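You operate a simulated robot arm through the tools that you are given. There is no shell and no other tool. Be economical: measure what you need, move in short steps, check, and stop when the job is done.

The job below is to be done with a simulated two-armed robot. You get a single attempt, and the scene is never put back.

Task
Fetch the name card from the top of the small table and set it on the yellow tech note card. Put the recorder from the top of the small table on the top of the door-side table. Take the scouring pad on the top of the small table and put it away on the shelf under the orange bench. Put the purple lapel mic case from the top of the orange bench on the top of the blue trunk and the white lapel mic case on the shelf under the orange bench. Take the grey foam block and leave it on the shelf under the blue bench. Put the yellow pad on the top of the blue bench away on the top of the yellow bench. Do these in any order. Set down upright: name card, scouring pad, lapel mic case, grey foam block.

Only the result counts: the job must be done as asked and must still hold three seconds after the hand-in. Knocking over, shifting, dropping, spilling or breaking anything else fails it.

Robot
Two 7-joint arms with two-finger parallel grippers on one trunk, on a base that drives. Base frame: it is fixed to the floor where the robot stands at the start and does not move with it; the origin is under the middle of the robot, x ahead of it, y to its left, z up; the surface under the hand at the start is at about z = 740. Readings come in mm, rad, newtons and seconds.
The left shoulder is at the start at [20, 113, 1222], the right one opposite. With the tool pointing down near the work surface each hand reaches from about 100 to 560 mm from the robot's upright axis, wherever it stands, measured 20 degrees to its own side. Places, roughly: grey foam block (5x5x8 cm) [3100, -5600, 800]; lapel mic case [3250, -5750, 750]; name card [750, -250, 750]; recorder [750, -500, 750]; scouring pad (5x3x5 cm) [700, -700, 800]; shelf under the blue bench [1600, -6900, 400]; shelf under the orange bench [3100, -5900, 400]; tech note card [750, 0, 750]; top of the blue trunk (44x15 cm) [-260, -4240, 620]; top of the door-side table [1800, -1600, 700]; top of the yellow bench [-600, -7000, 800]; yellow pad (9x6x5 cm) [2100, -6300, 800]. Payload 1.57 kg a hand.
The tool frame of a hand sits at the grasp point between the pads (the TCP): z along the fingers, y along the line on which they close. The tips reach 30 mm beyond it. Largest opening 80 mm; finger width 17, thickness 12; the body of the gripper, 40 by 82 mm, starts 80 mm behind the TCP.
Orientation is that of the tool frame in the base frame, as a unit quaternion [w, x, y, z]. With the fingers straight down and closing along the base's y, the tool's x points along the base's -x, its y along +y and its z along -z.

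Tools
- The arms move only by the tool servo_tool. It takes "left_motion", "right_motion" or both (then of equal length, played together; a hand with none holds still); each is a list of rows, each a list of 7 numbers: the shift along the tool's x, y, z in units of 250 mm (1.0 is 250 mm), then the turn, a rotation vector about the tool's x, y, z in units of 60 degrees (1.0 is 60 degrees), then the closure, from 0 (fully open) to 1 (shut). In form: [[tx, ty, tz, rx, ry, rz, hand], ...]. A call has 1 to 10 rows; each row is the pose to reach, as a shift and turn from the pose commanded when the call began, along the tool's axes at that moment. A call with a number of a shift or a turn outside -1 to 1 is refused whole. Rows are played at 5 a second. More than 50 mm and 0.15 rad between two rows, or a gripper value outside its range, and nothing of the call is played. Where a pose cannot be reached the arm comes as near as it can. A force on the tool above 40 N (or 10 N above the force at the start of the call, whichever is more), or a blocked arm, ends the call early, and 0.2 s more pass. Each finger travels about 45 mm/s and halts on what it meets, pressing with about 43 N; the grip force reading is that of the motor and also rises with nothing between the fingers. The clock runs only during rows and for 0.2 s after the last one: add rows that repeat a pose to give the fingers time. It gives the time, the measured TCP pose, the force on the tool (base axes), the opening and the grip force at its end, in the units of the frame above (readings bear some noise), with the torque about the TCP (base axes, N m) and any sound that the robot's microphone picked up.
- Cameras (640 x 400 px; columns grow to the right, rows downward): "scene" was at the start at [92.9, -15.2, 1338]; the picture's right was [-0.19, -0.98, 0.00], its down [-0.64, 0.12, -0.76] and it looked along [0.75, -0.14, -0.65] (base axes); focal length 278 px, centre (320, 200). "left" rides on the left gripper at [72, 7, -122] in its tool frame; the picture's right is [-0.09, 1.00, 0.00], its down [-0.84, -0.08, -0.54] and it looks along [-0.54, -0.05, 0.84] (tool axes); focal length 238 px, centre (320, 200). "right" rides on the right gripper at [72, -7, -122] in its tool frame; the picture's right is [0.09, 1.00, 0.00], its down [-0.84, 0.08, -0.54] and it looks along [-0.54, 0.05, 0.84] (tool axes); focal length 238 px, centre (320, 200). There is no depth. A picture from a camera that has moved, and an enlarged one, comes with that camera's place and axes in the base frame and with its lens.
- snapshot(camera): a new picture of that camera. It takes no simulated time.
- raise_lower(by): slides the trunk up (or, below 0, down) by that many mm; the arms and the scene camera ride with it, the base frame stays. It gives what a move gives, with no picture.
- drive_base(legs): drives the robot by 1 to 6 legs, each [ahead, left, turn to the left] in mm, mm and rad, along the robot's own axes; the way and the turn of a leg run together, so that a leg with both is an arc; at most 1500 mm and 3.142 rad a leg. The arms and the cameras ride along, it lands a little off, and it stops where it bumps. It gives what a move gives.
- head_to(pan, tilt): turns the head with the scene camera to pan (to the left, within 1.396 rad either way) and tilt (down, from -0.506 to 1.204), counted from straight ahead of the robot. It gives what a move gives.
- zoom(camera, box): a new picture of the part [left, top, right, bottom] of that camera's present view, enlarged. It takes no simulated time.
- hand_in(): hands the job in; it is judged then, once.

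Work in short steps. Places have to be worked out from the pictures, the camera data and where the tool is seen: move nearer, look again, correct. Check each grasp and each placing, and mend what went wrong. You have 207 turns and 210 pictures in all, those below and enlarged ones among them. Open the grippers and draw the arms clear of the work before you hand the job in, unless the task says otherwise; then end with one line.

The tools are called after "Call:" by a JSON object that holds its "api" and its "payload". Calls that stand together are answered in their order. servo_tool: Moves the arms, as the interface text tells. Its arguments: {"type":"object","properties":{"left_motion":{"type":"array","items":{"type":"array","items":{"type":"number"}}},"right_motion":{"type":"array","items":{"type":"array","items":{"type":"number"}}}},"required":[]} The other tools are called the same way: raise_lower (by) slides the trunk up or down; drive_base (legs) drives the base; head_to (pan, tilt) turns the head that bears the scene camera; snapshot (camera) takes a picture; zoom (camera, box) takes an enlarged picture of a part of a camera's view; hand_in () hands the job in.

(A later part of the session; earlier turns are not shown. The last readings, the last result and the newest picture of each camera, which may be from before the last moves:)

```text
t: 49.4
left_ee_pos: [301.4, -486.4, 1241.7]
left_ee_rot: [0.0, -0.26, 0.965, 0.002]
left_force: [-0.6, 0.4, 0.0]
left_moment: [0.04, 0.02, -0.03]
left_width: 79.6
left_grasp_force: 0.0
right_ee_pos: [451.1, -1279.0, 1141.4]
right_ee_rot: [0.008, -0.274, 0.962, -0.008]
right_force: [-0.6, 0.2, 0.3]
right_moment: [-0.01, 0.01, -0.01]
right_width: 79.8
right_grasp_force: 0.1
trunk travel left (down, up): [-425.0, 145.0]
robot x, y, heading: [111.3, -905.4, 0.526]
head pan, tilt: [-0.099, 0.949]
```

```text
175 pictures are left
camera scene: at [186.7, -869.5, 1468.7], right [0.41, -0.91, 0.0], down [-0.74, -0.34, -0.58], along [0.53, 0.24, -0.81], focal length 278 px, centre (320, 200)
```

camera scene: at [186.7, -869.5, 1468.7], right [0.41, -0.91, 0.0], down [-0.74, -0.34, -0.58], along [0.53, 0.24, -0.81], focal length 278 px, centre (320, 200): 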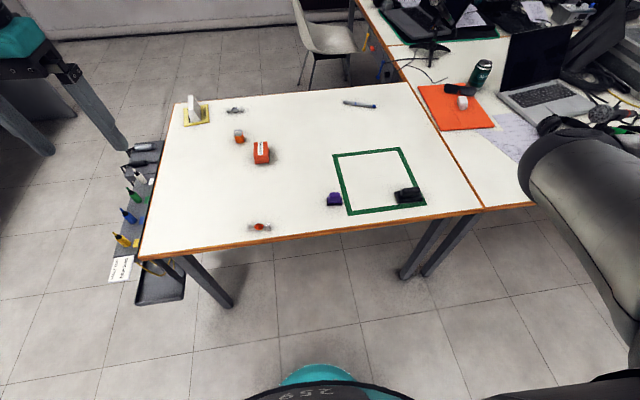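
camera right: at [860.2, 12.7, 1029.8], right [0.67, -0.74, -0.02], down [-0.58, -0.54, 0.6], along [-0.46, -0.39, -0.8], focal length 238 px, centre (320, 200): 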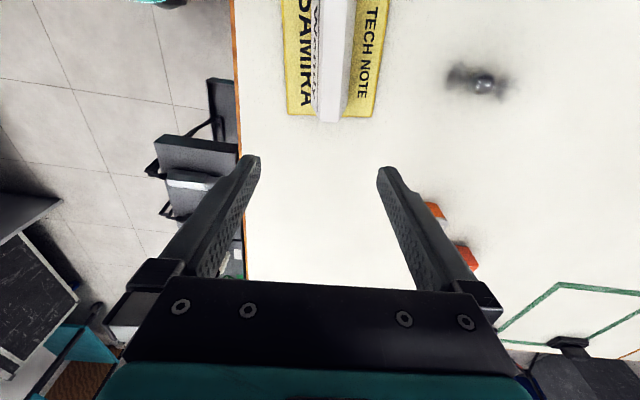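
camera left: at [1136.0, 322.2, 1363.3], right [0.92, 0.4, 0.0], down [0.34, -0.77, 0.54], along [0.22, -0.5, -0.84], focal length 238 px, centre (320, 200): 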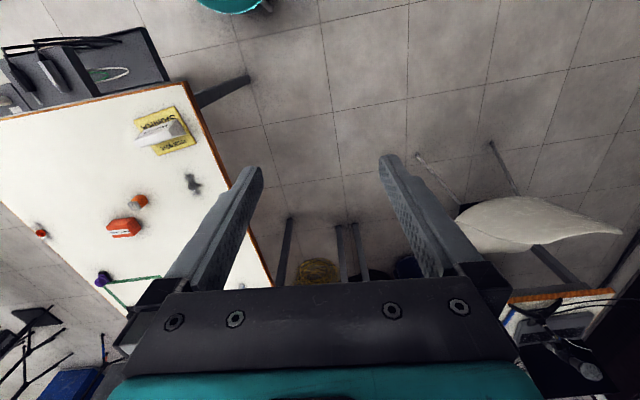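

Elbow has swung outward. Now bring the hand forward to the neutral front pose and see if the elbow stays out.

Call:
{"api": "servo_tool", "payload": {"right_motion": [[-0.1, 0.1, 0, 0, 0, 0, 0], [-0.2, 0.2, 0, 0, 0, 0, 0], [-0.3, 0.3, 0, 0, 0, 0, 0], [-0.4, 0.4, 0, 0, 0, 0, 0], [-0.5, 0.5, 0, 0, 0, 0, 0], [-0.6, 0.6, 0, 0, 0, 0, 0], [-0.75, 0.65, 0, 0, 0, 0, 0], [-0.9, 0.7, 0, 0, 0, 0, 0]]}}

Call:
{"api": "snapshot", "payload": {"camera": "scene"}}

```text
t: 51.2
left_ee_pos: [301.6, -484.2, 1241.6]
left_ee_rot: [0.0, -0.261, 0.965, 0.001]
left_force: [-0.3, 0.4, 0.4]
left_moment: [-0.01, -0.02, 0.0]
left_width: 79.8
left_grasp_force: 0.2
right_ee_pos: [560.0, -1022.9, 1136.0]
right_ee_rot: [0.007, -0.274, 0.962, -0.009]
right_force: [-0.2, 0.3, -0.7]
right_moment: [-0.03, 0.02, 0.0]
right_width: 80.0
right_grasp_force: 0.0
right hand out of reach, approached as far as the arm can: row 7, 8
trunk travel left (down, up): [-425.0, 145.0]
robot x, y, heading: [109.9, -906.1, 0.527]
head pan, tilt: [-0.099, 0.949]
```

```text
174 pictures are left
camera scene: at [186.8, -868.3, 1468.7], right [0.41, -0.91, 0.0], down [-0.74, -0.34, -0.58], along [0.53, 0.24, -0.81], focal length 278 px, centre (320, 200)
```

scene: 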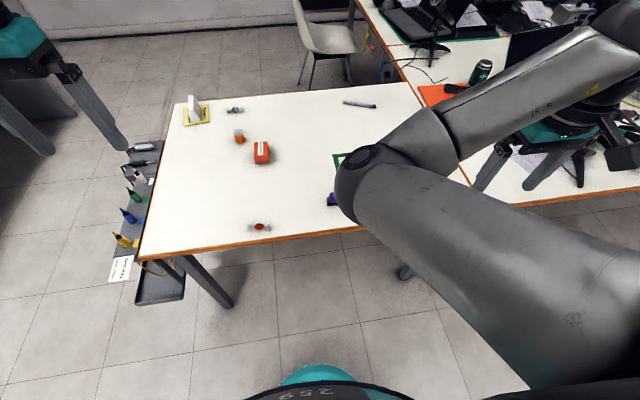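

The elbow flips back inward. I try to drag it outward by turning the hand counter-clockwise (opposite to the turn that caused this).

Call:
{"api": "servo_tool", "payload": {"right_motion": [[0.05, -0.02, 0, 0, 0, -0.12, 0], [0.1, -0.04, 0, 0, 0, -0.24, 0], [0.15, -0.06, 0, 0, 0, -0.36, 0], [0.2, -0.06, 0, 0, 0, -0.48, 0], [0.2, -0.06, 0, 0, 0, -0.6, 0], [0.2, -0.06, 0, 0, 0, -0.72, 0], [0.2, -0.06, 0, 0, 0, -0.84, 0], [0.2, -0.06, 0, 0, 0, -0.96, 0], [0.2, -0.06, 0, 0, 0, -1.0, 0]]}}

Call:
{"api": "servo_tool", "payload": {"right_motion": [[0, 0, 0, 0, 0, -0.12, 0], [0, 0, 0, 0, 0, -0.24, 0], [0, 0, 0, 0, 0, -0.36, 0], [0, 0, 0, 0, 0, -0.48, 0], [0, 0, 0, 0, 0, -0.6, 0], [0, 0, 0, 0, 0, -0.72, 0], [0, 0, 0, 0, 0, -0.84, 0], [0, 0, 0, 0, 0, -0.96, 0]]}}

Call:
{"api": "snapshot", "payload": {"camera": "scene"}}

```text
t: 53.2
left_ee_pos: [300.2, -485.4, 1241.0]
left_ee_rot: [-0.001, -0.26, 0.966, 0.0]
left_force: [-0.1, 0.5, -0.6]
left_moment: [-0.02, 0.01, -0.03]
left_width: 79.9
left_grasp_force: 0.0
right_ee_pos: [526.4, -1061.2, 1136.9]
right_ee_rot: [-0.002, 0.719, -0.695, 0.013]
right_force: [0.3, 0.0, 0.0]
right_moment: [-0.01, 0.0, -0.03]
right_width: 79.9
right_grasp_force: 0.1
trunk travel left (down, up): [-425.0, 145.0]
robot x, y, heading: [110.5, -898.6, 0.523]
head pan, tilt: [-0.099, 0.949]
```

```text
t: 55.0
left_ee_pos: [300.1, -484.8, 1241.1]
left_ee_rot: [-0.001, -0.261, 0.965, 0.002]
left_force: [-0.1, 0.1, 0.4]
left_moment: [0.03, -0.04, 0.02]
left_width: 80.0
left_grasp_force: 0.1
right_ee_pos: [577.3, -995.4, 1035.9]
right_ee_rot: [0.004, 0.964, -0.266, 0.02]
right_force: [-0.3, 0.2, 0.4]
right_moment: [-0.02, 0.0, -0.03]
right_width: 80.0
right_grasp_force: 0.0
right hand out of reach, approached as far as the arm can: row 3, 4, 5, 6, 7, 8
trunk travel left (down, up): [-425.0, 145.0]
robot x, y, heading: [111.7, -904.9, 0.53]
head pan, tilt: [-0.099, 0.949]
```

```text
173 pictures are left
camera scene: at [186.5, -869.3, 1468.7], right [0.41, -0.91, 0.0], down [-0.74, -0.34, -0.58], along [0.53, 0.24, -0.81], focal length 278 px, centre (320, 200)
```

scene: 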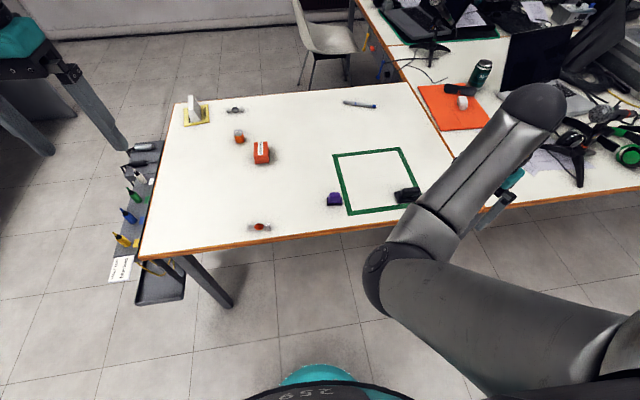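

It works: the forearm is rotating forward. I keep going, moving the hand leftward and up.

Call:
{"api": "servo_tool", "payload": {"right_motion": [[-0.08, -0.05, -0.06, 0, 0, -0.05, 0], [-0.18, -0.1, -0.12, 0, 0, -0.1, 0], [-0.28, -0.15, -0.18, 0, 0, -0.15, 0], [-0.4, -0.22, -0.24, 0, 0, -0.2, 0], [-0.52, -0.29, -0.3, 0, 0, -0.25, 0], [-0.64, -0.36, -0.34, 0, 0, -0.3, 0], [-0.64, -0.36, -0.34, 0, 0, -0.3, 0]]}}

Call:
{"api": "snapshot", "payload": {"camera": "scene"}}

```text
t: 56.1
left_ee_pos: [301.7, -483.9, 1240.9]
left_ee_rot: [0.0, -0.26, 0.966, 0.002]
left_force: [0.2, -0.2, -0.3]
left_moment: [0.01, 0.02, -0.01]
left_width: 80.0
left_grasp_force: 0.1
right_ee_pos: [587.3, -942.2, 1048.7]
right_ee_rot: [0.045, 0.978, -0.191, 0.065]
right_force: [0.3, -0.3, 0.2]
right_moment: [0.04, -0.01, -0.01]
right_width: 79.9
right_grasp_force: 0.0
right hand out of reach, approached as far as the arm can: row 1, 2, 3, 4, 5
trunk travel left (down, up): [-425.0, 145.0]
robot x, y, heading: [110.4, -905.7, 0.523]
head pan, tilt: [-0.099, 0.949]
stopped in row 5 (right hand): the arm was blocked; the commanded pose is now the measured one
```

```text
172 pictures are left
camera scene: at [186.7, -868.9, 1468.7], right [0.41, -0.91, 0.0], down [-0.74, -0.34, -0.58], along [0.53, 0.24, -0.81], focal length 278 px, centre (320, 200)
```

scene: 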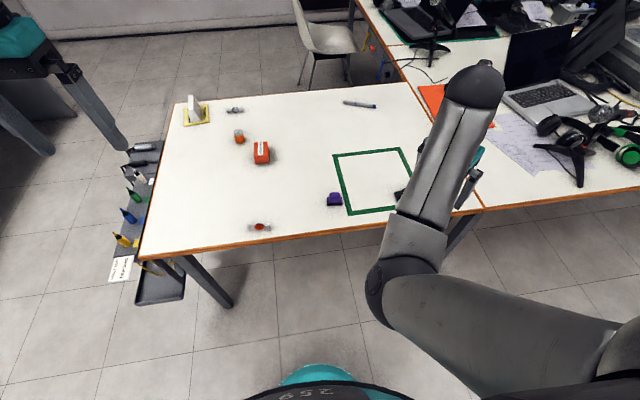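

At the wrist limit now with the forearm pointing forward. I move the hand outward to the right while continuing the counter-clockwise turn, so the elbow is carried out.

Call:
{"api": "servo_tool", "payload": {"right_motion": [[0.07, 0.055, 0, 0, 0, -0.1, 0], [0.14, 0.11, 0, 0, 0, -0.2, 0], [0.21, 0.165, 0, 0, 0, -0.3, 0], [0.28, 0.22, 0, 0, 0, -0.4, 0], [0.35, 0.275, 0, 0, 0, -0.5, 0], [0.42, 0.33, 0, 0, 0, -0.6, 0], [0.49, 0.38, 0, 0, 0, -0.7, 0], [0.56, 0.43, 0, 0, 0, -0.8, 0], [0.63, 0.485, 0, 0, 0, -0.9, 0]]}}

Call:
{"api": "snapshot", "payload": {"camera": "scene"}}

```text
t: 58.1
left_ee_pos: [302.1, -484.0, 1241.1]
left_ee_rot: [0.0, -0.261, 0.965, 0.0]
left_force: [-0.9, 0.0, -0.7]
left_moment: [0.02, -0.01, 0.0]
left_width: 80.1
left_grasp_force: 0.0
right_ee_pos: [686.0, -1099.4, 1080.7]
right_ee_rot: [0.069, 0.959, 0.273, 0.042]
right_force: [-0.2, 0.6, -0.2]
right_moment: [-0.03, -0.02, -0.04]
right_width: 80.2
right_grasp_force: 0.0
right hand out of reach, approached as far as the arm can: row 2, 3, 4, 9
trunk travel left (down, up): [-425.0, 145.0]
robot x, y, heading: [114.0, -905.2, 0.524]
head pan, tilt: [-0.099, 0.949]
```

```text
171 pictures are left
camera scene: at [186.7, -868.9, 1468.7], right [0.41, -0.91, 0.0], down [-0.74, -0.34, -0.58], along [0.53, 0.24, -0.81], focal length 278 px, centre (320, 200)
```

scene: 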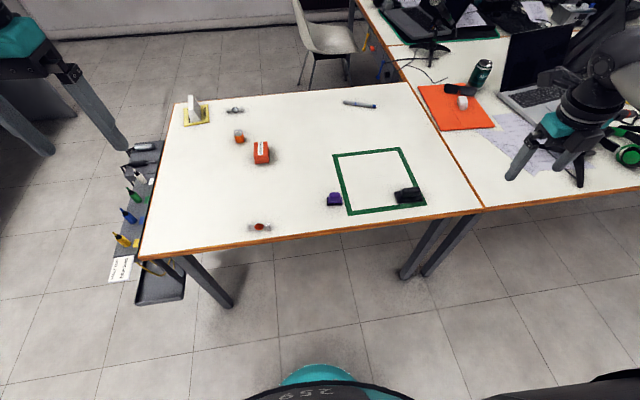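

The elbow is out again, with the hand turned ~180°. I unwind the hand turn in three steps, leveling the tilt and drawing it back to neutral.

Call:
{"api": "servo_tool", "payload": {"right_motion": [[0, 0, -0.05, -0.003, -0.01, 0.125, 0], [0, 0, -0.1, -0.006, -0.02, 0.25, 0], [0, 0, -0.1, -0.009, -0.03, 0.375, 0], [0, 0, -0.1, -0.012, -0.04, 0.5, 0], [0, 0, -0.1, -0.015, -0.05, 0.625, 0], [0, 0, -0.1, -0.018, -0.06, 0.75, 0], [0, 0, -0.1, -0.021, -0.07, 0.875, 0], [0, 0, -0.1, -0.023, -0.078, 1.0, 0]]}}

Call:
{"api": "servo_tool", "payload": {"right_motion": [[0, 0, 0, -0.003, -0.01, 0.125, 0], [0, 0, 0, -0.006, -0.02, 0.25, 0], [0, 0, 0, -0.009, -0.03, 0.375, 0], [0, 0, 0, -0.012, -0.04, 0.5, 0], [0, 0, 0, -0.015, -0.05, 0.625, 0], [0, 0, 0, -0.018, -0.06, 0.75, 0], [0, 0, 0, -0.021, -0.07, 0.875, 0], [0, 0, 0, -0.023, -0.078, 1.0, 0]]}}

Call:
{"api": "servo_tool", "payload": {"right_motion": [[0, 0, 0, -0.003, -0.01, 0.125, 0], [0, 0, 0, -0.006, -0.02, 0.25, 0], [0, 0, 0, -0.009, -0.03, 0.375, 0], [0, 0, 0, -0.012, -0.04, 0.5, 0], [0, 0, 0, -0.015, -0.05, 0.625, 0], [0, 0, 0, -0.018, -0.06, 0.75, 0], [0, 0, 0, -0.021, -0.07, 0.875, 0], [0, 0, 0, -0.023, -0.078, 1.0, 0]]}}

Call:
{"api": "snapshot", "payload": {"camera": "scene"}}

```text
t: 59.9
left_ee_pos: [301.8, -484.1, 1240.7]
left_ee_rot: [0.0, -0.261, 0.965, 0.0]
left_force: [-0.2, -0.2, 0.5]
left_moment: [0.01, 0.03, 0.01]
left_width: 80.0
left_grasp_force: 0.0
right_ee_pos: [684.4, -1096.4, 1102.9]
right_ee_rot: [0.062, 0.967, -0.244, 0.032]
right_force: [-0.1, -0.1, -0.7]
right_moment: [0.04, 0.02, 0.0]
right_width: 79.9
right_grasp_force: 0.0
trunk travel left (down, up): [-425.0, 145.0]
robot x, y, heading: [112.5, -904.6, 0.527]
head pan, tilt: [-0.099, 0.949]
```

```text
t: 61.7
left_ee_pos: [301.8, -485.1, 1241.8]
left_ee_rot: [0.001, -0.261, 0.965, 0.001]
left_force: [1.0, 0.1, -0.1]
left_moment: [-0.02, 0.01, 0.01]
left_width: 80.0
left_grasp_force: 0.0
right_ee_pos: [684.8, -1096.0, 1102.9]
right_ee_rot: [0.039, 0.714, -0.699, 0.019]
right_force: [1.2, -0.1, -0.4]
right_moment: [0.0, 0.01, -0.02]
right_width: 79.9
right_grasp_force: 0.0
trunk travel left (down, up): [-425.0, 145.0]
robot x, y, heading: [114.8, -905.5, 0.527]
head pan, tilt: [-0.099, 0.949]
```

```text
t: 63.5
left_ee_pos: [300.8, -485.1, 1241.4]
left_ee_rot: [0.0, -0.261, 0.965, 0.0]
left_force: [-0.2, -0.2, 0.6]
left_moment: [0.02, -0.04, 0.0]
left_width: 80.0
left_grasp_force: 0.1
right_ee_pos: [684.7, -1097.2, 1103.2]
right_ee_rot: [-0.006, -0.268, 0.963, 0.0]
right_force: [-0.3, 0.3, -0.4]
right_moment: [0.0, -0.01, -0.02]
right_width: 80.2
right_grasp_force: 0.1
trunk travel left (down, up): [-425.0, 145.0]
robot x, y, heading: [114.8, -905.4, 0.525]
head pan, tilt: [-0.099, 0.949]
```

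```text
170 pictures are left
camera scene: at [186.8, -868.9, 1468.7], right [0.41, -0.91, 0.0], down [-0.74, -0.34, -0.58], along [0.53, 0.24, -0.81], focal length 278 px, centre (320, 200)
```

scene: 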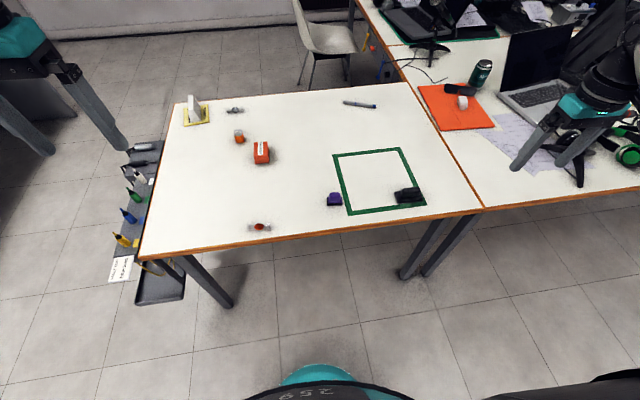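

Right arm is back to normal. I bring it in a bit, and drive partway towards the table edge to check clearance.

Call:
{"api": "servo_tool", "payload": {"right_motion": [[0.05, 0.12, 0, 0, 0, 0, 0], [0.1, 0.26, 0, 0, 0, 0, 0], [0.15, 0.4, 0, 0, 0, 0, 0], [0.2, 0.5, 0, 0, 0, 0, 0], [0.2, 0.5, 0, 0, 0, 0, 0]]}}

Call:
{"api": "drive_base", "payload": {"legs": [[200, -42, 0]]}}

Call:
{"api": "head_to", "payload": {"pan": 0, "tilt": 1.1}}

Call:
{"api": "snapshot", "payload": {"camera": "scene"}}

```text
t: 64.7
left_ee_pos: [301.7, -483.5, 1240.6]
left_ee_rot: [-0.001, -0.26, 0.966, 0.001]
left_force: [-0.6, -0.2, -0.4]
left_moment: [-0.02, -0.04, 0.01]
left_width: 80.1
left_grasp_force: 0.0
right_ee_pos: [575.2, -1014.6, 1102.7]
right_ee_rot: [-0.006, -0.271, 0.963, 0.0]
right_force: [-0.5, 0.0, -0.3]
right_moment: [0.02, 0.01, 0.01]
right_width: 80.0
right_grasp_force: 0.0
trunk travel left (down, up): [-425.0, 145.0]
robot x, y, heading: [111.4, -903.7, 0.526]
head pan, tilt: [-0.099, 0.949]
```

```text
t: 66.4
left_ee_pos: [501.8, -417.0, 1240.6]
left_ee_rot: [-0.001, -0.261, 0.965, 0.001]
left_force: [0.2, 0.8, -0.2]
left_moment: [0.0, 0.03, 0.0]
left_width: 79.9
left_grasp_force: 0.1
right_ee_pos: [776.3, -945.9, 1104.0]
right_ee_rot: [-0.007, -0.271, 0.963, 0.0]
right_force: [0.7, 0.2, -0.7]
right_moment: [0.0, 0.03, 0.0]
right_width: 80.0
right_grasp_force: 0.0
trunk travel left (down, up): [-425.0, 145.0]
robot x, y, heading: [312.0, -834.2, 0.522]
head pan, tilt: [-0.099, 0.949]
```

```text
t: 67.1
left_ee_pos: [499.3, -417.2, 1241.7]
left_ee_rot: [-0.001, -0.261, 0.965, 0.0]
left_force: [0.3, 0.3, 0.3]
left_moment: [-0.01, -0.02, -0.01]
left_width: 80.3
left_grasp_force: 0.1
right_ee_pos: [775.0, -946.4, 1104.4]
right_ee_rot: [-0.005, -0.271, 0.962, 0.001]
right_force: [-0.6, 0.1, 0.2]
right_moment: [0.0, -0.01, 0.0]
right_width: 79.9
right_grasp_force: 0.0
trunk travel left (down, up): [-425.0, 145.0]
robot x, y, heading: [308.9, -838.6, 0.522]
head pan, tilt: [0.0, 1.1]
```

```text
169 pictures are left
camera scene: at [374.0, -799.9, 1458.5], right [0.5, -0.86, 0.0], down [-0.77, -0.45, -0.45], along [0.39, 0.23, -0.89], focal length 278 px, centre (320, 200)
```

scene: 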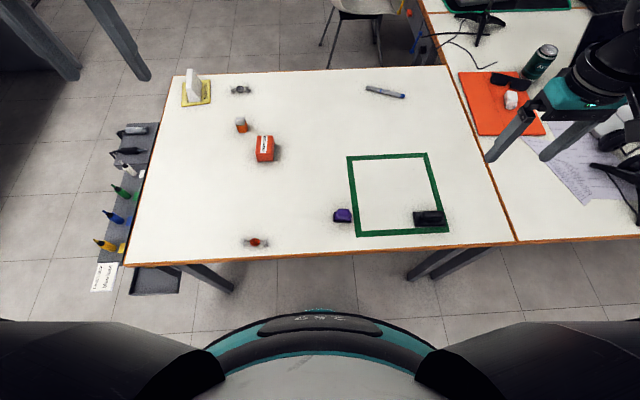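

Edge ≈290 mm from the axis; recorder ≈(746,−383), pad ≈(676,−695). I go 110 mm closer and lower the trunk back.

Call:
{"api": "drive_base", "payload": {"legs": [[110, 0, 0]]}}

Call:
{"api": "raise_lower", "payload": {"by": -150}}

Call:
{"api": "snapshot", "payload": {"camera": "scene"}}

Call:
{"api": "snapshot", "payload": {"camera": "left"}}

Call:
{"api": "snapshot", "payload": {"camera": "right"}}

```text
t: 68.3
left_ee_pos: [595.7, -362.4, 1239.6]
left_ee_rot: [-0.002, -0.261, 0.965, 0.001]
left_force: [0.0, 0.6, 0.2]
left_moment: [-0.02, 0.02, 0.01]
left_width: 79.9
left_grasp_force: 0.1
right_ee_pos: [870.3, -892.4, 1103.6]
right_ee_rot: [-0.006, -0.271, 0.963, 0.0]
right_force: [0.2, -0.1, 0.2]
right_moment: [-0.02, 0.01, 0.04]
right_width: 79.8
right_grasp_force: 0.0
trunk travel left (down, up): [-425.0, 145.0]
robot x, y, heading: [407.6, -782.0, 0.518]
head pan, tilt: [0.0, 1.1]
```

```text
t: 70.0
left_ee_pos: [593.6, -361.8, 1092.9]
left_ee_rot: [0.0, -0.262, 0.965, 0.001]
left_force: [-0.3, -0.2, -0.2]
left_moment: [-0.02, -0.02, -0.01]
left_width: 80.1
left_grasp_force: 0.0
right_ee_pos: [869.1, -893.4, 953.9]
right_ee_rot: [-0.006, -0.27, 0.963, 0.001]
right_force: [-0.6, -1.0, 0.7]
right_moment: [0.01, -0.01, -0.01]
right_width: 80.0
right_grasp_force: 0.2
trunk travel left (down, up): [-275.0, 295.0]
robot x, y, heading: [404.6, -786.2, 0.524]
head pan, tilt: [0.0, 1.1]
```

```text
168 pictures are left
camera scene: at [468.0, -745.4, 1308.6], right [0.5, -0.86, 0.0], down [-0.77, -0.45, -0.45], along [0.39, 0.23, -0.89], focal length 278 px, centre (320, 200)
```

scene: 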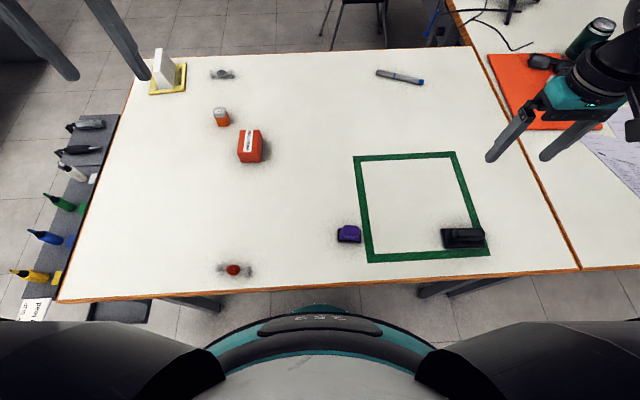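

```text
167 pictures are left
camera left: at [529.0, -393.5, 1213.6], right [-0.42, 0.91, 0.0], down [0.76, 0.35, 0.54], along [0.49, 0.23, -0.84], focal length 238 px, centre (320, 200)
```

left: 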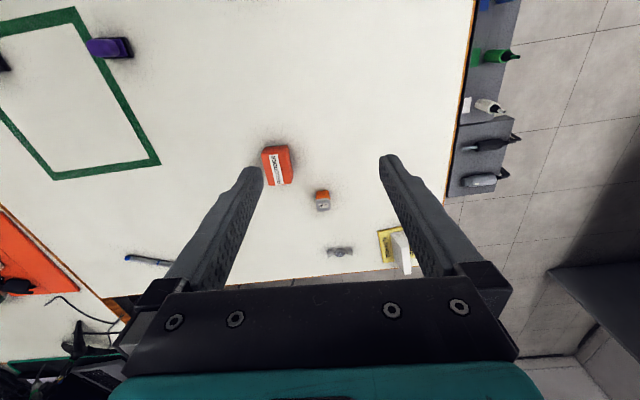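

```text
166 pictures are left
camera right: at [812.1, -936.2, 1077.9], right [-0.6, 0.8, 0.0], down [0.68, 0.5, 0.53], along [0.43, 0.32, -0.85], focal length 238 px, centre (320, 200)
```

right: 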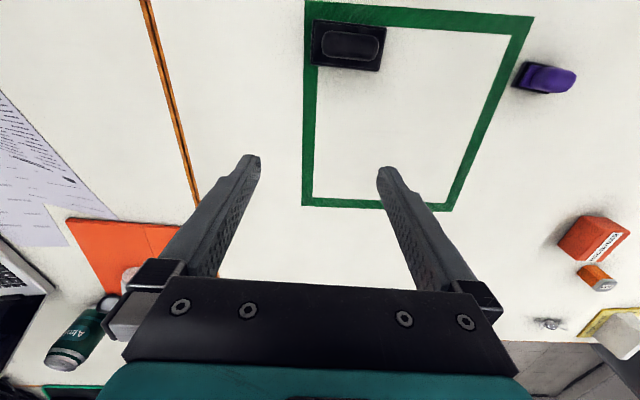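

I zoom the head view on both objects for orientation.

Call:
{"api": "zoom", "payload": {"camera": "scene", "box": [200, 100, 300, 180]}}

Call:
{"api": "zoom", "payload": {"camera": "scene", "box": [300, 200, 400, 270]}}

```text
5.00 times, centred on (250, 140) of scene
camera zoom: at [468.0, -745.4, 1308.6], right [0.5, -0.86, 0.0], down [-0.77, -0.45, -0.45], along [0.39, 0.23, -0.89], focal length 1389 px, centre (670, 500)
```

zoom: 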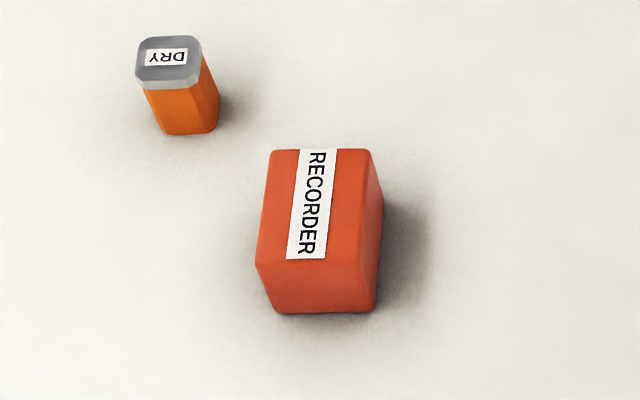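

```text
5.71 times, centred on (350, 235) of scene
camera zoom: at [468.0, -745.4, 1308.6], right [0.5, -0.86, 0.0], down [-0.77, -0.45, -0.45], along [0.39, 0.23, -0.89], focal length 1588 px, centre (149, 0)
```

zoom: 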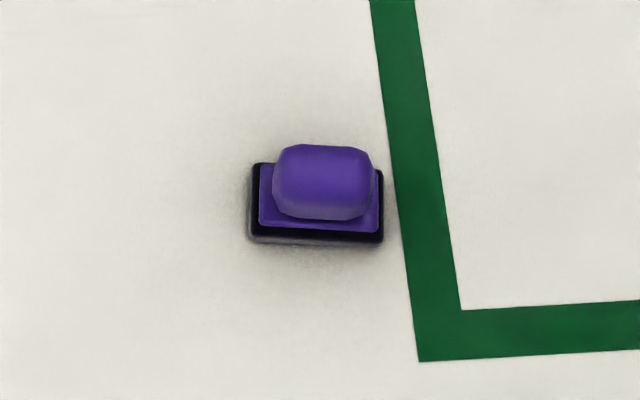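

Recorder is aligned with my heading (≈31°), 46 mm wide, centre ≈(751,−384). I bring the left hand above it.

Call:
{"api": "servo_tool", "payload": {"left_motion": [[-0.08, -0.065, 0.11, 0, 0, 0, 0], [-0.16, -0.13, 0.22, 0, 0, 0, 0], [-0.25, -0.2, 0.34, 0, 0, 0, 0], [-0.33, -0.26, 0.46, 0, 0, 0, 0], [-0.41, -0.33, 0.58, 0, 0, 0, 0], [-0.497, -0.394, 0.7, 0, 0, 0, 0], [-0.497, -0.394, 0.78, 0, 0, 0, 0], [-0.497, -0.394, 0.78, 0, 0, 0, 0]]}}

Call:
{"api": "snapshot", "payload": {"camera": "left"}}

```text
t: 71.8
left_ee_pos: [749.5, -382.7, 896.5]
left_ee_rot: [0.001, -0.262, 0.965, 0.0]
left_force: [-0.5, 0.1, 0.3]
left_moment: [0.03, -0.01, 0.0]
left_width: 80.2
left_grasp_force: 0.1
right_ee_pos: [869.9, -893.0, 954.7]
right_ee_rot: [-0.006, -0.271, 0.963, 0.0]
right_force: [-0.2, -0.6, 1.3]
right_moment: [0.01, -0.04, 0.01]
right_width: 80.0
right_grasp_force: 0.1
trunk travel left (down, up): [-275.0, 295.0]
robot x, y, heading: [405.6, -785.4, 0.528]
head pan, tilt: [0.0, 1.1]
```

```text
163 pictures are left
camera left: at [686.3, -414.7, 1018.4], right [-0.42, 0.91, 0.0], down [0.76, 0.35, 0.54], along [0.49, 0.23, -0.84], focal length 238 px, centre (320, 200)
```

left: 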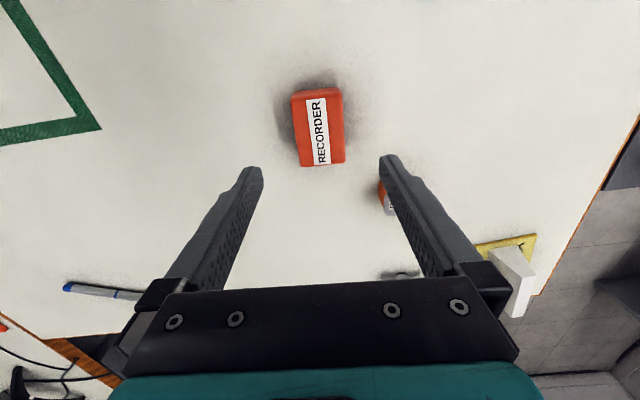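

Recorder is centred under the hand. I descend and close.

Call:
{"api": "servo_tool", "payload": {"left_motion": [[0.008, 0, 0.16, 0, 0, 0, 0], [0.016, 0, 0.32, 0, 0, 0, 0], [0.016, 0, 0.42, 0, 0, 0, 0], [0.016, 0, 0.48, 0, 0, 0, 0], [0.016, 0, 0.48, 0, 0, 0, 0.6], [0.016, 0, 0.48, 0, 0, 0, 1], [0.016, 0, 0.48, 0, 0, 0, 1], [0.016, 0, 0.48, 0, 0, 0, 1]]}}

Call:
{"api": "snapshot", "payload": {"camera": "left"}}

```text
t: 73.6
left_ee_pos: [748.2, -386.5, 775.9]
left_ee_rot: [-0.001, -0.26, 0.966, 0.002]
left_force: [0.3, -0.3, -0.1]
left_moment: [0.01, -0.05, -0.01]
left_width: 49.7
left_grasp_force: 32.5
right_ee_pos: [868.5, -892.4, 953.7]
right_ee_rot: [-0.006, -0.27, 0.963, 0.0]
right_force: [-0.3, -0.3, -0.5]
right_moment: [-0.01, -0.01, -0.03]
right_width: 79.9
right_grasp_force: 0.1
trunk travel left (down, up): [-275.0, 295.0]
robot x, y, heading: [404.9, -782.3, 0.527]
head pan, tilt: [0.0, 1.1]
```

```text
162 pictures are left
camera left: at [682.1, -417.0, 897.5], right [-0.42, 0.91, 0.0], down [0.76, 0.35, 0.54], along [0.49, 0.23, -0.84], focal length 238 px, centre (320, 200)
```

left: 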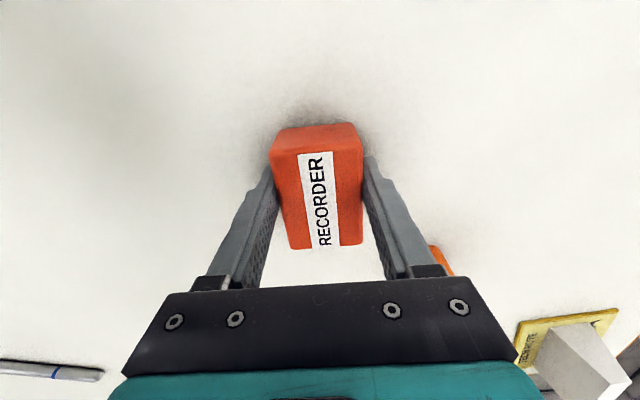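

Recorder held. I lift it 200 mm with the left and move the right hand over the pad.

Call:
{"api": "servo_tool", "payload": {"left_motion": [[0, 0, -0.16, 0, 0, 0, 1], [0, 0, -0.32, 0, 0, 0, 1], [0, 0, -0.48, 0, 0, 0, 1], [0.02, 0, -0.64, 0, 0, 0, 1], [0.1, 0.05, -0.8, 0, 0, 0, 1], [0.15, 0.1, -0.8, 0, 0, 0, 1], [0.2, 0.15, -0.8, 0, 0, 0, 1], [0.2, 0.15, -0.8, 0, 0, 0, 1]], "right_motion": [[0, 0, 0, 0, 0, 0, 0], [0.04, 0.18, 0, 0, 0, 0, 0], [0.08, 0.36, 0, 0, 0, 0, 0], [0.12, 0.54, 0, 0, 0, 0, 0], [0.17, 0.72, 0, 0, 0, 0, 0], [0.21, 0.9, 0.06, 0, 0, 0, 0], [0.25, 1.0, 0.2, 0, 0, 0, 0], [0.25, 1.0, 0.2, 0, 0, 0, 0]]}}

Call:
{"api": "snapshot", "payload": {"camera": "right"}}

Call:
{"api": "snapshot", "payload": {"camera": "left"}}

```text
t: 75.4
left_ee_pos: [685.4, -379.9, 975.5]
left_ee_rot: [-0.001, -0.261, 0.965, 0.001]
left_force: [-0.7, 0.4, -2.3]
left_moment: [-0.04, 0.03, -0.02]
left_width: 49.8
left_grasp_force: 42.8
right_ee_pos: [685.8, -712.6, 903.3]
right_ee_rot: [-0.005, -0.27, 0.963, 0.001]
right_force: [0.0, 0.0, 0.3]
right_moment: [-0.02, 0.01, -0.01]
right_width: 80.0
right_grasp_force: 0.0
trunk travel left (down, up): [-275.0, 295.0]
robot x, y, heading: [401.3, -781.6, 0.523]
head pan, tilt: [0.0, 1.1]
```

```text
161 pictures are left
camera right: at [628.3, -755.8, 1028.1], right [-0.6, 0.8, 0.0], down [0.68, 0.5, 0.53], along [0.43, 0.32, -0.85], focal length 238 px, centre (320, 200)
```

right: 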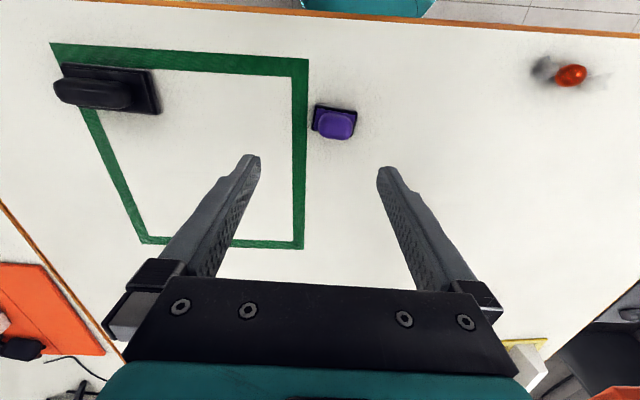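

```text
160 pictures are left
camera left: at [620.3, -410.7, 1098.4], right [-0.42, 0.91, 0.0], down [0.76, 0.35, 0.54], along [0.49, 0.23, -0.84], focal length 238 px, centre (320, 200)
```

left: 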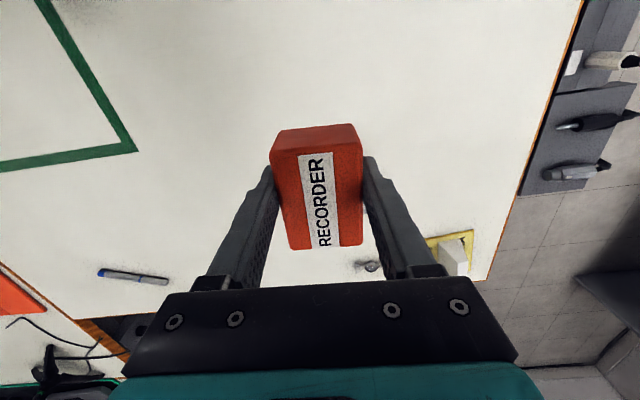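

Pad base centre ≈(675,−700), aligned with the tool. I shift 16 mm in y, descend and close on its base.

Call:
{"api": "servo_tool", "payload": {"right_motion": [[0.012, 0.066, 0.12, 0, 0, 0, 0], [0.012, 0.066, 0.28, 0, 0, 0, 0], [0.012, 0.066, 0.42, 0, 0, 0, 0], [0.012, 0.066, 0.51, 0, 0, 0, 0], [0.012, 0.066, 0.51, 0, 0, 0, 0.5], [0.012, 0.066, 0.51, 0, 0, 0, 1], [0.012, 0.066, 0.51, 0, 0, 0, 1], [0.012, 0.066, 0.51, 0, 0, 0, 1]]}}

Call:
{"api": "snapshot", "payload": {"camera": "right"}}

```text
t: 77.2
left_ee_pos: [685.7, -378.8, 976.5]
left_ee_rot: [-0.001, -0.261, 0.965, 0.001]
left_force: [0.1, 1.2, -2.0]
left_moment: [-0.02, 0.01, 0.01]
left_width: 49.8
left_grasp_force: 43.2
right_ee_pos: [672.3, -699.2, 779.2]
right_ee_rot: [-0.006, -0.27, 0.963, 0.0]
right_force: [0.4, 0.3, -0.6]
right_moment: [-0.01, 0.0, -0.04]
right_width: 50.1
right_grasp_force: 33.2
trunk travel left (down, up): [-275.0, 295.0]
robot x, y, heading: [405.8, -782.8, 0.526]
head pan, tilt: [0.0, 1.1]
```

```text
159 pictures are left
camera right: at [615.6, -742.9, 902.9], right [-0.6, 0.8, 0.0], down [0.68, 0.5, 0.53], along [0.43, 0.32, -0.85], focal length 238 px, centre (320, 200)
```

right: 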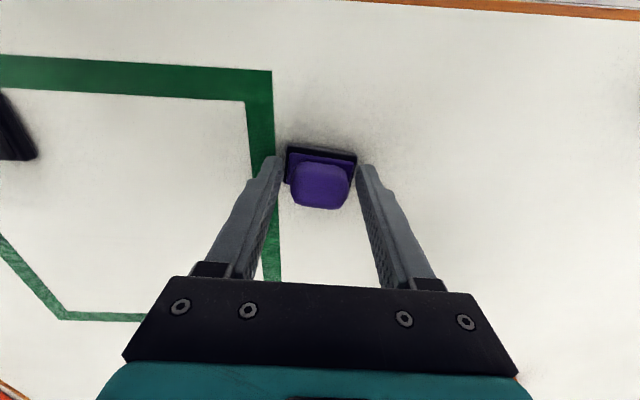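

Pad held at 50 mm. I lift it and draw it back, then back away from the table.

Call:
{"api": "servo_tool", "payload": {"right_motion": [[0, 0, -0.12, 0, 0, 0, 1], [0, 0, -0.28, 0, 0, 0, 1], [0, 0, -0.44, 0, 0, 0, 1], [0, 0, -0.6, 0, 0, 0, 1], [0, -0.15, -0.72, 0, 0, 0, 1], [0, -0.3, -0.8, 0, 0, 0, 1], [0, -0.45, -0.8, 0, 0, 0, 1], [0, -0.45, -0.8, 0, 0, 0, 1]]}}

Call:
{"api": "snapshot", "payload": {"camera": "right"}}

Call:
{"api": "head_to", "payload": {"pan": -0.7, "tilt": 0.5}}

Call:
{"api": "snapshot", "payload": {"camera": "scene"}}

```text
t: 79.0
left_ee_pos: [685.4, -379.3, 975.8]
left_ee_rot: [-0.001, -0.261, 0.965, 0.001]
left_force: [0.2, 1.0, -2.1]
left_moment: [0.01, -0.01, 0.0]
left_width: 49.9
left_grasp_force: 43.3
right_ee_pos: [734.1, -796.8, 977.4]
right_ee_rot: [-0.005, -0.271, 0.963, 0.0]
right_force: [-0.2, 0.3, -1.1]
right_moment: [-0.04, -0.01, -0.03]
right_width: 49.3
right_grasp_force: 43.3
trunk travel left (down, up): [-275.0, 295.0]
robot x, y, heading: [406.9, -782.6, 0.524]
head pan, tilt: [0.0, 1.1]
```

```text
158 pictures are left
camera right: at [677.4, -839.5, 1101.1], right [-0.6, 0.8, 0.0], down [0.68, 0.5, 0.53], along [0.43, 0.32, -0.85], focal length 238 px, centre (320, 200)
```

right: 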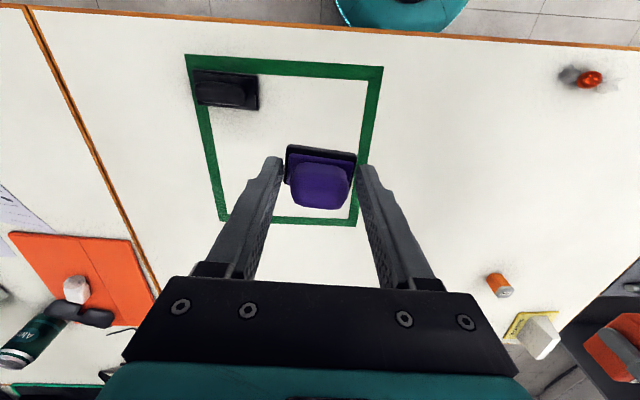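

```text
t: 80.1
left_ee_pos: [685.4, -380.1, 976.3]
left_ee_rot: [0.0, -0.261, 0.965, 0.001]
left_force: [1.3, -0.2, -2.6]
left_moment: [-0.03, 0.0, 0.01]
left_width: 49.6
left_grasp_force: 43.1
right_ee_pos: [734.9, -796.4, 975.9]
right_ee_rot: [-0.005, -0.271, 0.963, -0.001]
right_force: [-0.5, 0.8, -0.2]
right_moment: [0.02, 0.01, 0.02]
right_width: 49.0
right_grasp_force: 42.8
trunk travel left (down, up): [-275.0, 295.0]
robot x, y, heading: [404.4, -779.9, 0.531]
head pan, tilt: [-0.7, 0.499]
```

```text
157 pictures are left
camera scene: at [503.3, -792.6, 1356.1], right [-0.17, -0.98, 0.0], down [-0.47, 0.08, -0.88], along [0.86, -0.15, -0.48], focal length 278 px, centre (320, 200)
```

scene: 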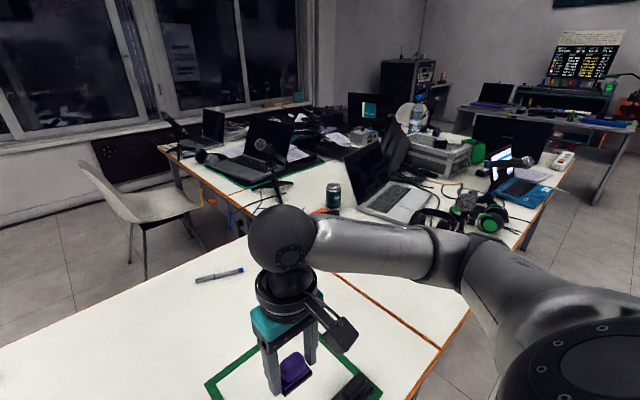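

The spot (1800,−1600) lies on the group of joined white tables to the right. I back off, strafe along the tables and look from there.

Call:
{"api": "drive_base", "payload": {"legs": [[-170, 0, 0], [0, -900, 0]]}}

Call:
{"api": "raise_lower", "payload": {"by": 200}}

Call:
{"api": "head_to", "payload": {"pan": 0, "tilt": 0.7}}

Call:
{"api": "snapshot", "payload": {"camera": "scene"}}

Call:
{"api": "head_to", "payload": {"pan": -0.9, "tilt": 0.5}}

Call:
{"api": "snapshot", "payload": {"camera": "scene"}}

```text
t: 85.9
left_ee_pos: [989.6, -1250.7, 976.5]
left_ee_rot: [0.0, -0.259, 0.966, 0.001]
left_force: [-0.3, -0.1, -1.8]
left_moment: [0.03, 0.01, 0.01]
left_width: 49.8
left_grasp_force: 42.9
right_ee_pos: [1037.3, -1668.8, 976.6]
right_ee_rot: [-0.006, -0.269, 0.963, 0.0]
right_force: [0.2, -0.4, 0.0]
right_moment: [-0.03, 0.01, 0.02]
right_width: 48.9
right_grasp_force: 43.4
trunk travel left (down, up): [-275.0, 295.0]
robot x, y, heading: [708.3, -1652.4, 0.527]
head pan, tilt: [-0.7, 0.499]
```

```text
t: 88.1
left_ee_pos: [989.2, -1250.6, 1175.5]
left_ee_rot: [-0.001, -0.26, 0.966, 0.002]
left_force: [-0.2, -0.8, -2.1]
left_moment: [-0.02, 0.02, 0.01]
left_width: 49.6
left_grasp_force: 42.8
right_ee_pos: [1037.2, -1668.4, 1176.7]
right_ee_rot: [-0.006, -0.269, 0.963, 0.0]
right_force: [-0.1, 0.1, -0.4]
right_moment: [0.0, 0.0, -0.03]
right_width: 48.5
right_grasp_force: 43.2
trunk travel left (down, up): [-475.0, 95.0]
robot x, y, heading: [712.3, -1649.8, 0.522]
head pan, tilt: [-0.7, 0.499]
```

```text
t: 89.2
left_ee_pos: [989.0, -1252.3, 1176.0]
left_ee_rot: [-0.001, -0.26, 0.966, 0.002]
left_force: [0.2, -0.3, -2.7]
left_moment: [-0.02, 0.03, 0.01]
left_width: 49.5
left_grasp_force: 42.7
right_ee_pos: [1037.1, -1667.8, 1176.3]
right_ee_rot: [-0.005, -0.269, 0.963, 0.0]
right_force: [0.5, -0.2, -0.6]
right_moment: [0.03, 0.04, -0.01]
right_width: 48.6
right_grasp_force: 43.5
trunk travel left (down, up): [-475.0, 95.0]
robot x, y, heading: [705.8, -1653.9, 0.527]
head pan, tilt: [0.0, 0.7]
```

```text
156 pictures are left
camera scene: at [790.0, -1605.5, 1538.5], right [0.5, -0.87, 0.0], down [-0.56, -0.32, -0.77], along [0.66, 0.38, -0.64], focal length 278 px, centre (320, 200)
```

scene: 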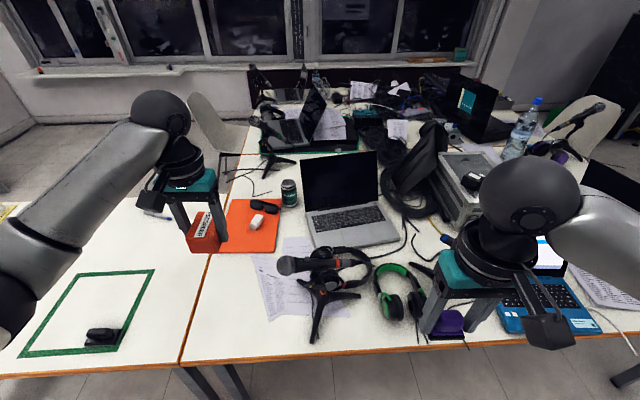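

```text
t: 90.4
left_ee_pos: [990.3, -1250.6, 1176.2]
left_ee_rot: [0.0, -0.26, 0.966, 0.002]
left_force: [-0.2, -0.5, -2.4]
left_moment: [0.0, 0.03, -0.01]
left_width: 49.9
left_grasp_force: 42.9
right_ee_pos: [1037.1, -1669.0, 1177.1]
right_ee_rot: [-0.005, -0.269, 0.963, 0.0]
right_force: [-0.6, 0.0, 0.5]
right_moment: [-0.03, -0.01, 0.02]
right_width: 48.7
right_grasp_force: 43.1
trunk travel left (down, up): [-475.0, 95.0]
robot x, y, heading: [704.6, -1652.0, 0.52]
head pan, tilt: [-0.901, 0.499]
```

```text
155 pictures are left
camera scene: at [800.9, -1681.3, 1556.2], right [-0.37, -0.93, 0.0], down [-0.45, 0.18, -0.88], along [0.82, -0.32, -0.48], focal length 278 px, centre (320, 200)
```

scene: 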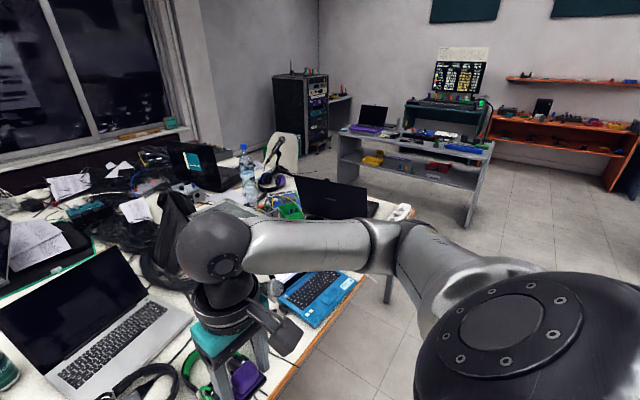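

I need to understand which table parts there are around (1800,−1600); I look from here with the head higher and zoom.

Call:
{"api": "head_to", "payload": {"pan": -0.3, "tilt": 0.6}}

Call:
{"api": "snapshot", "payload": {"camera": "scene"}}

Call:
{"api": "zoom", "payload": {"camera": "scene", "box": [60, 60, 380, 260]}}

Call:
{"api": "snapshot", "payload": {"camera": "right"}}

Call:
{"api": "snapshot", "payload": {"camera": "left"}}

```text
t: 91.4
left_ee_pos: [988.7, -1250.8, 1177.2]
left_ee_rot: [-0.001, -0.259, 0.966, 0.001]
left_force: [0.5, -0.1, -2.4]
left_moment: [-0.01, 0.03, 0.03]
left_width: 49.7
left_grasp_force: 43.4
right_ee_pos: [1037.8, -1668.1, 1176.8]
right_ee_rot: [-0.006, -0.269, 0.963, 0.001]
right_force: [-0.3, -1.0, -0.6]
right_moment: [0.01, -0.01, 0.0]
right_width: 48.4
right_grasp_force: 43.0
trunk travel left (down, up): [-475.0, 95.0]
robot x, y, heading: [709.7, -1655.1, 0.528]
head pan, tilt: [-0.3, 0.6]
```

```text
154 pictures are left
camera scene: at [802.6, -1628.4, 1547.1], right [0.22, -0.98, 0.0], down [-0.55, -0.12, -0.83], along [0.8, 0.18, -0.56], focal length 278 px, centre (320, 200)
```

scene: 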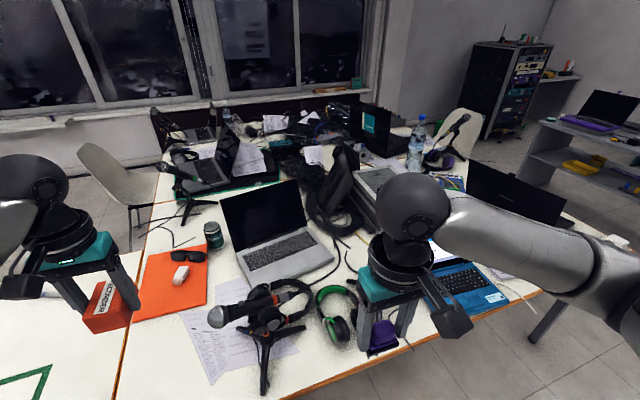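

```text
2.00 times, centred on (220, 160) of scene
camera zoom: at [802.6, -1628.4, 1547.1], right [0.22, -0.98, 0.0], down [-0.55, -0.12, -0.83], along [0.8, 0.18, -0.56], focal length 556 px, centre (520, 280)
```

zoom: 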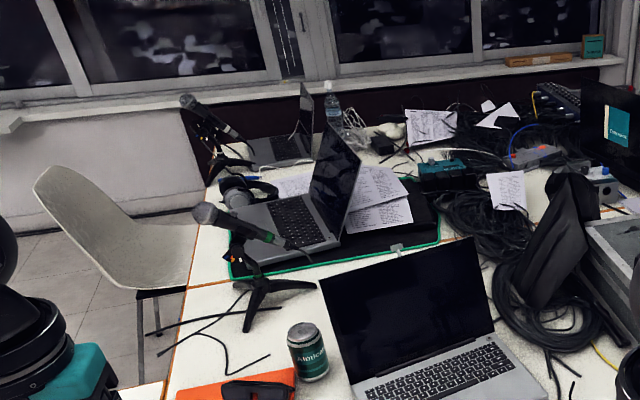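

```text
152 pictures are left
camera right: at [979.9, -1711.1, 1300.8], right [-0.6, 0.8, 0.0], down [0.68, 0.5, 0.53], along [0.43, 0.32, -0.85], focal length 238 px, centre (320, 200)
```

right: 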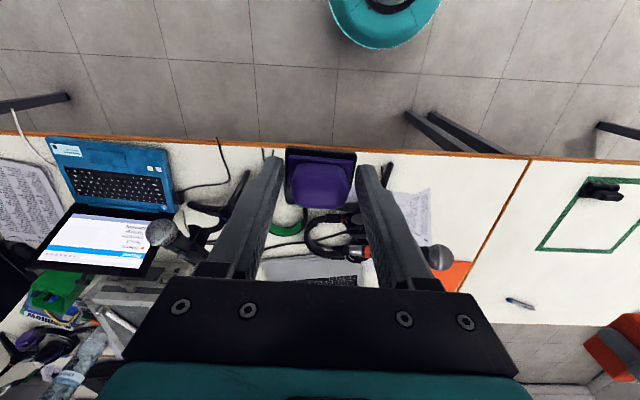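

```text
151 pictures are left
camera left: at [924.3, -1282.1, 1298.3], right [-0.42, 0.91, 0.0], down [0.76, 0.35, 0.54], along [0.49, 0.23, -0.84], focal length 238 px, centre (320, 200)
```

left: 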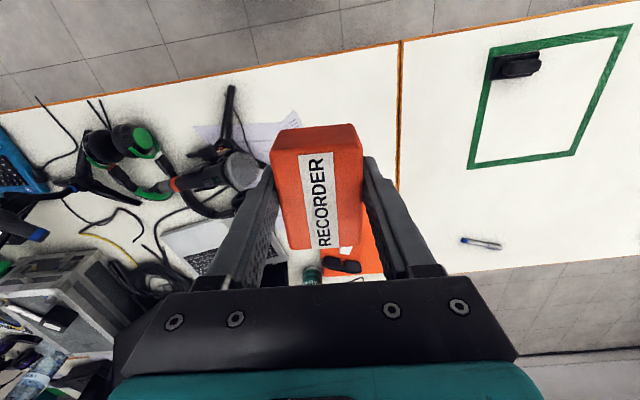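

The joined tables have a seam: the near (door-side) table spans from the seam beside the small table. A free patch is near its corner, around (1044,−1144). I move the base so the left hand is above it, and lower the trunk 100 mm.

Call:
{"api": "drive_base", "payload": {"legs": [[100, 65, 0]]}}

Call:
{"api": "raise_lower", "payload": {"by": -100}}

Call:
{"api": "snapshot", "payload": {"camera": "left"}}

Call:
{"api": "snapshot", "payload": {"camera": "right"}}

```text
t: 92.6
left_ee_pos: [1044.3, -1145.6, 1176.0]
left_ee_rot: [0.0, -0.259, 0.966, 0.001]
left_force: [0.1, 1.3, -2.0]
left_moment: [0.01, 0.02, -0.02]
left_width: 49.7
left_grasp_force: 42.6
right_ee_pos: [1090.5, -1562.2, 1177.2]
right_ee_rot: [-0.007, -0.269, 0.963, -0.001]
right_force: [-0.6, 0.5, 0.2]
right_moment: [-0.03, -0.02, -0.04]
right_width: 48.9
right_grasp_force: 42.7
trunk travel left (down, up): [-475.0, 95.0]
robot x, y, heading: [763.5, -1547.9, 0.52]
head pan, tilt: [-0.3, 0.6]
```

```text
t: 93.9
left_ee_pos: [1043.3, -1146.1, 1075.8]
left_ee_rot: [-0.001, -0.259, 0.966, 0.0]
left_force: [-0.9, 0.1, -2.6]
left_moment: [-0.03, 0.0, 0.04]
left_width: 49.9
left_grasp_force: 42.9
right_ee_pos: [1091.2, -1562.7, 1077.1]
right_ee_rot: [-0.006, -0.269, 0.963, 0.0]
right_force: [0.8, 0.4, -0.1]
right_moment: [0.01, 0.01, 0.0]
right_width: 48.5
right_grasp_force: 42.9
trunk travel left (down, up): [-375.0, 195.0]
robot x, y, heading: [762.5, -1549.5, 0.517]
head pan, tilt: [-0.3, 0.6]
```

```text
150 pictures are left
camera left: at [978.4, -1177.0, 1198.4], right [-0.42, 0.91, 0.0], down [0.76, 0.35, 0.54], along [0.49, 0.23, -0.84], focal length 238 px, centre (320, 200)
```

left: 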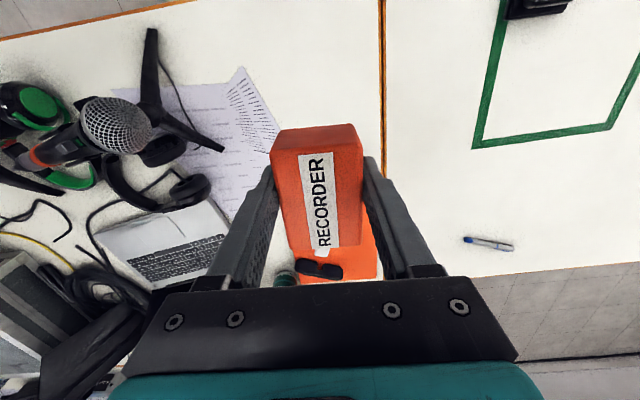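

```text
149 pictures are left
camera right: at [1033.5, -1606.0, 1200.9], right [-0.59, 0.8, 0.0], down [0.68, 0.5, 0.53], along [0.43, 0.32, -0.85], focal length 238 px, centre (320, 200)
```

right: 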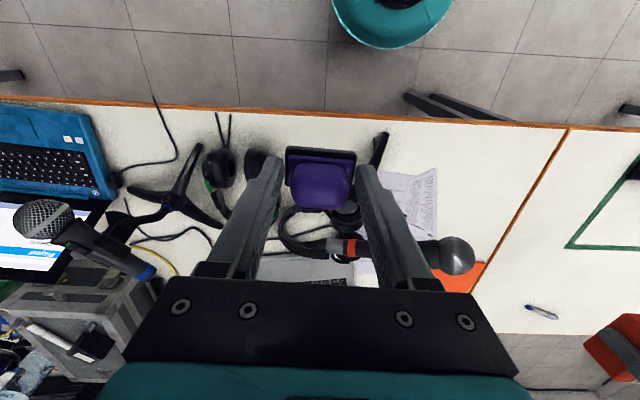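

Directly below the recorder is bare table between paper and seam. I descend in steps.

Call:
{"api": "servo_tool", "payload": {"left_motion": [[0, 0, 0.18, 0, 0, 0, 1], [0, 0, 0.36, 0, 0, 0, 1], [0, 0, 0.54, 0, 0, 0, 1], [0, 0, 0.72, 0, 0, 0, 1], [0, 0, 0.9, 0, 0, 0, 1], [0, 0, 0.96, 0, 0, 0, 1], [0, 0, 0.96, 0, 0, 0, 1]]}}

Call:
{"api": "snapshot", "payload": {"camera": "left"}}

```text
t: 95.5
left_ee_pos: [1044.2, -1147.5, 835.9]
left_ee_rot: [0.0, -0.259, 0.966, 0.001]
left_force: [0.2, 0.2, -2.4]
left_moment: [-0.01, -0.01, 0.02]
left_width: 49.7
left_grasp_force: 42.7
right_ee_pos: [1090.9, -1562.9, 1077.2]
right_ee_rot: [-0.006, -0.269, 0.963, 0.0]
right_force: [-0.3, -0.5, -0.9]
right_moment: [0.03, -0.01, 0.02]
right_width: 48.9
right_grasp_force: 43.3
trunk travel left (down, up): [-375.0, 195.0]
robot x, y, heading: [760.7, -1551.0, 0.521]
head pan, tilt: [-0.3, 0.6]
```

```text
148 pictures are left
camera left: at [978.5, -1177.1, 958.0], right [-0.42, 0.91, 0.0], down [0.76, 0.35, 0.54], along [0.49, 0.23, -0.84], focal length 238 px, centre (320, 200)
```

left: 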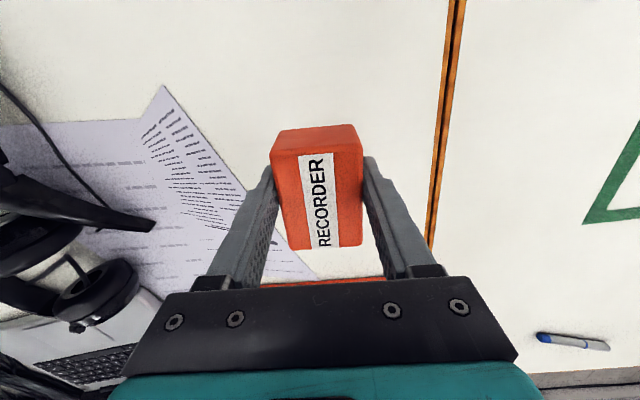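

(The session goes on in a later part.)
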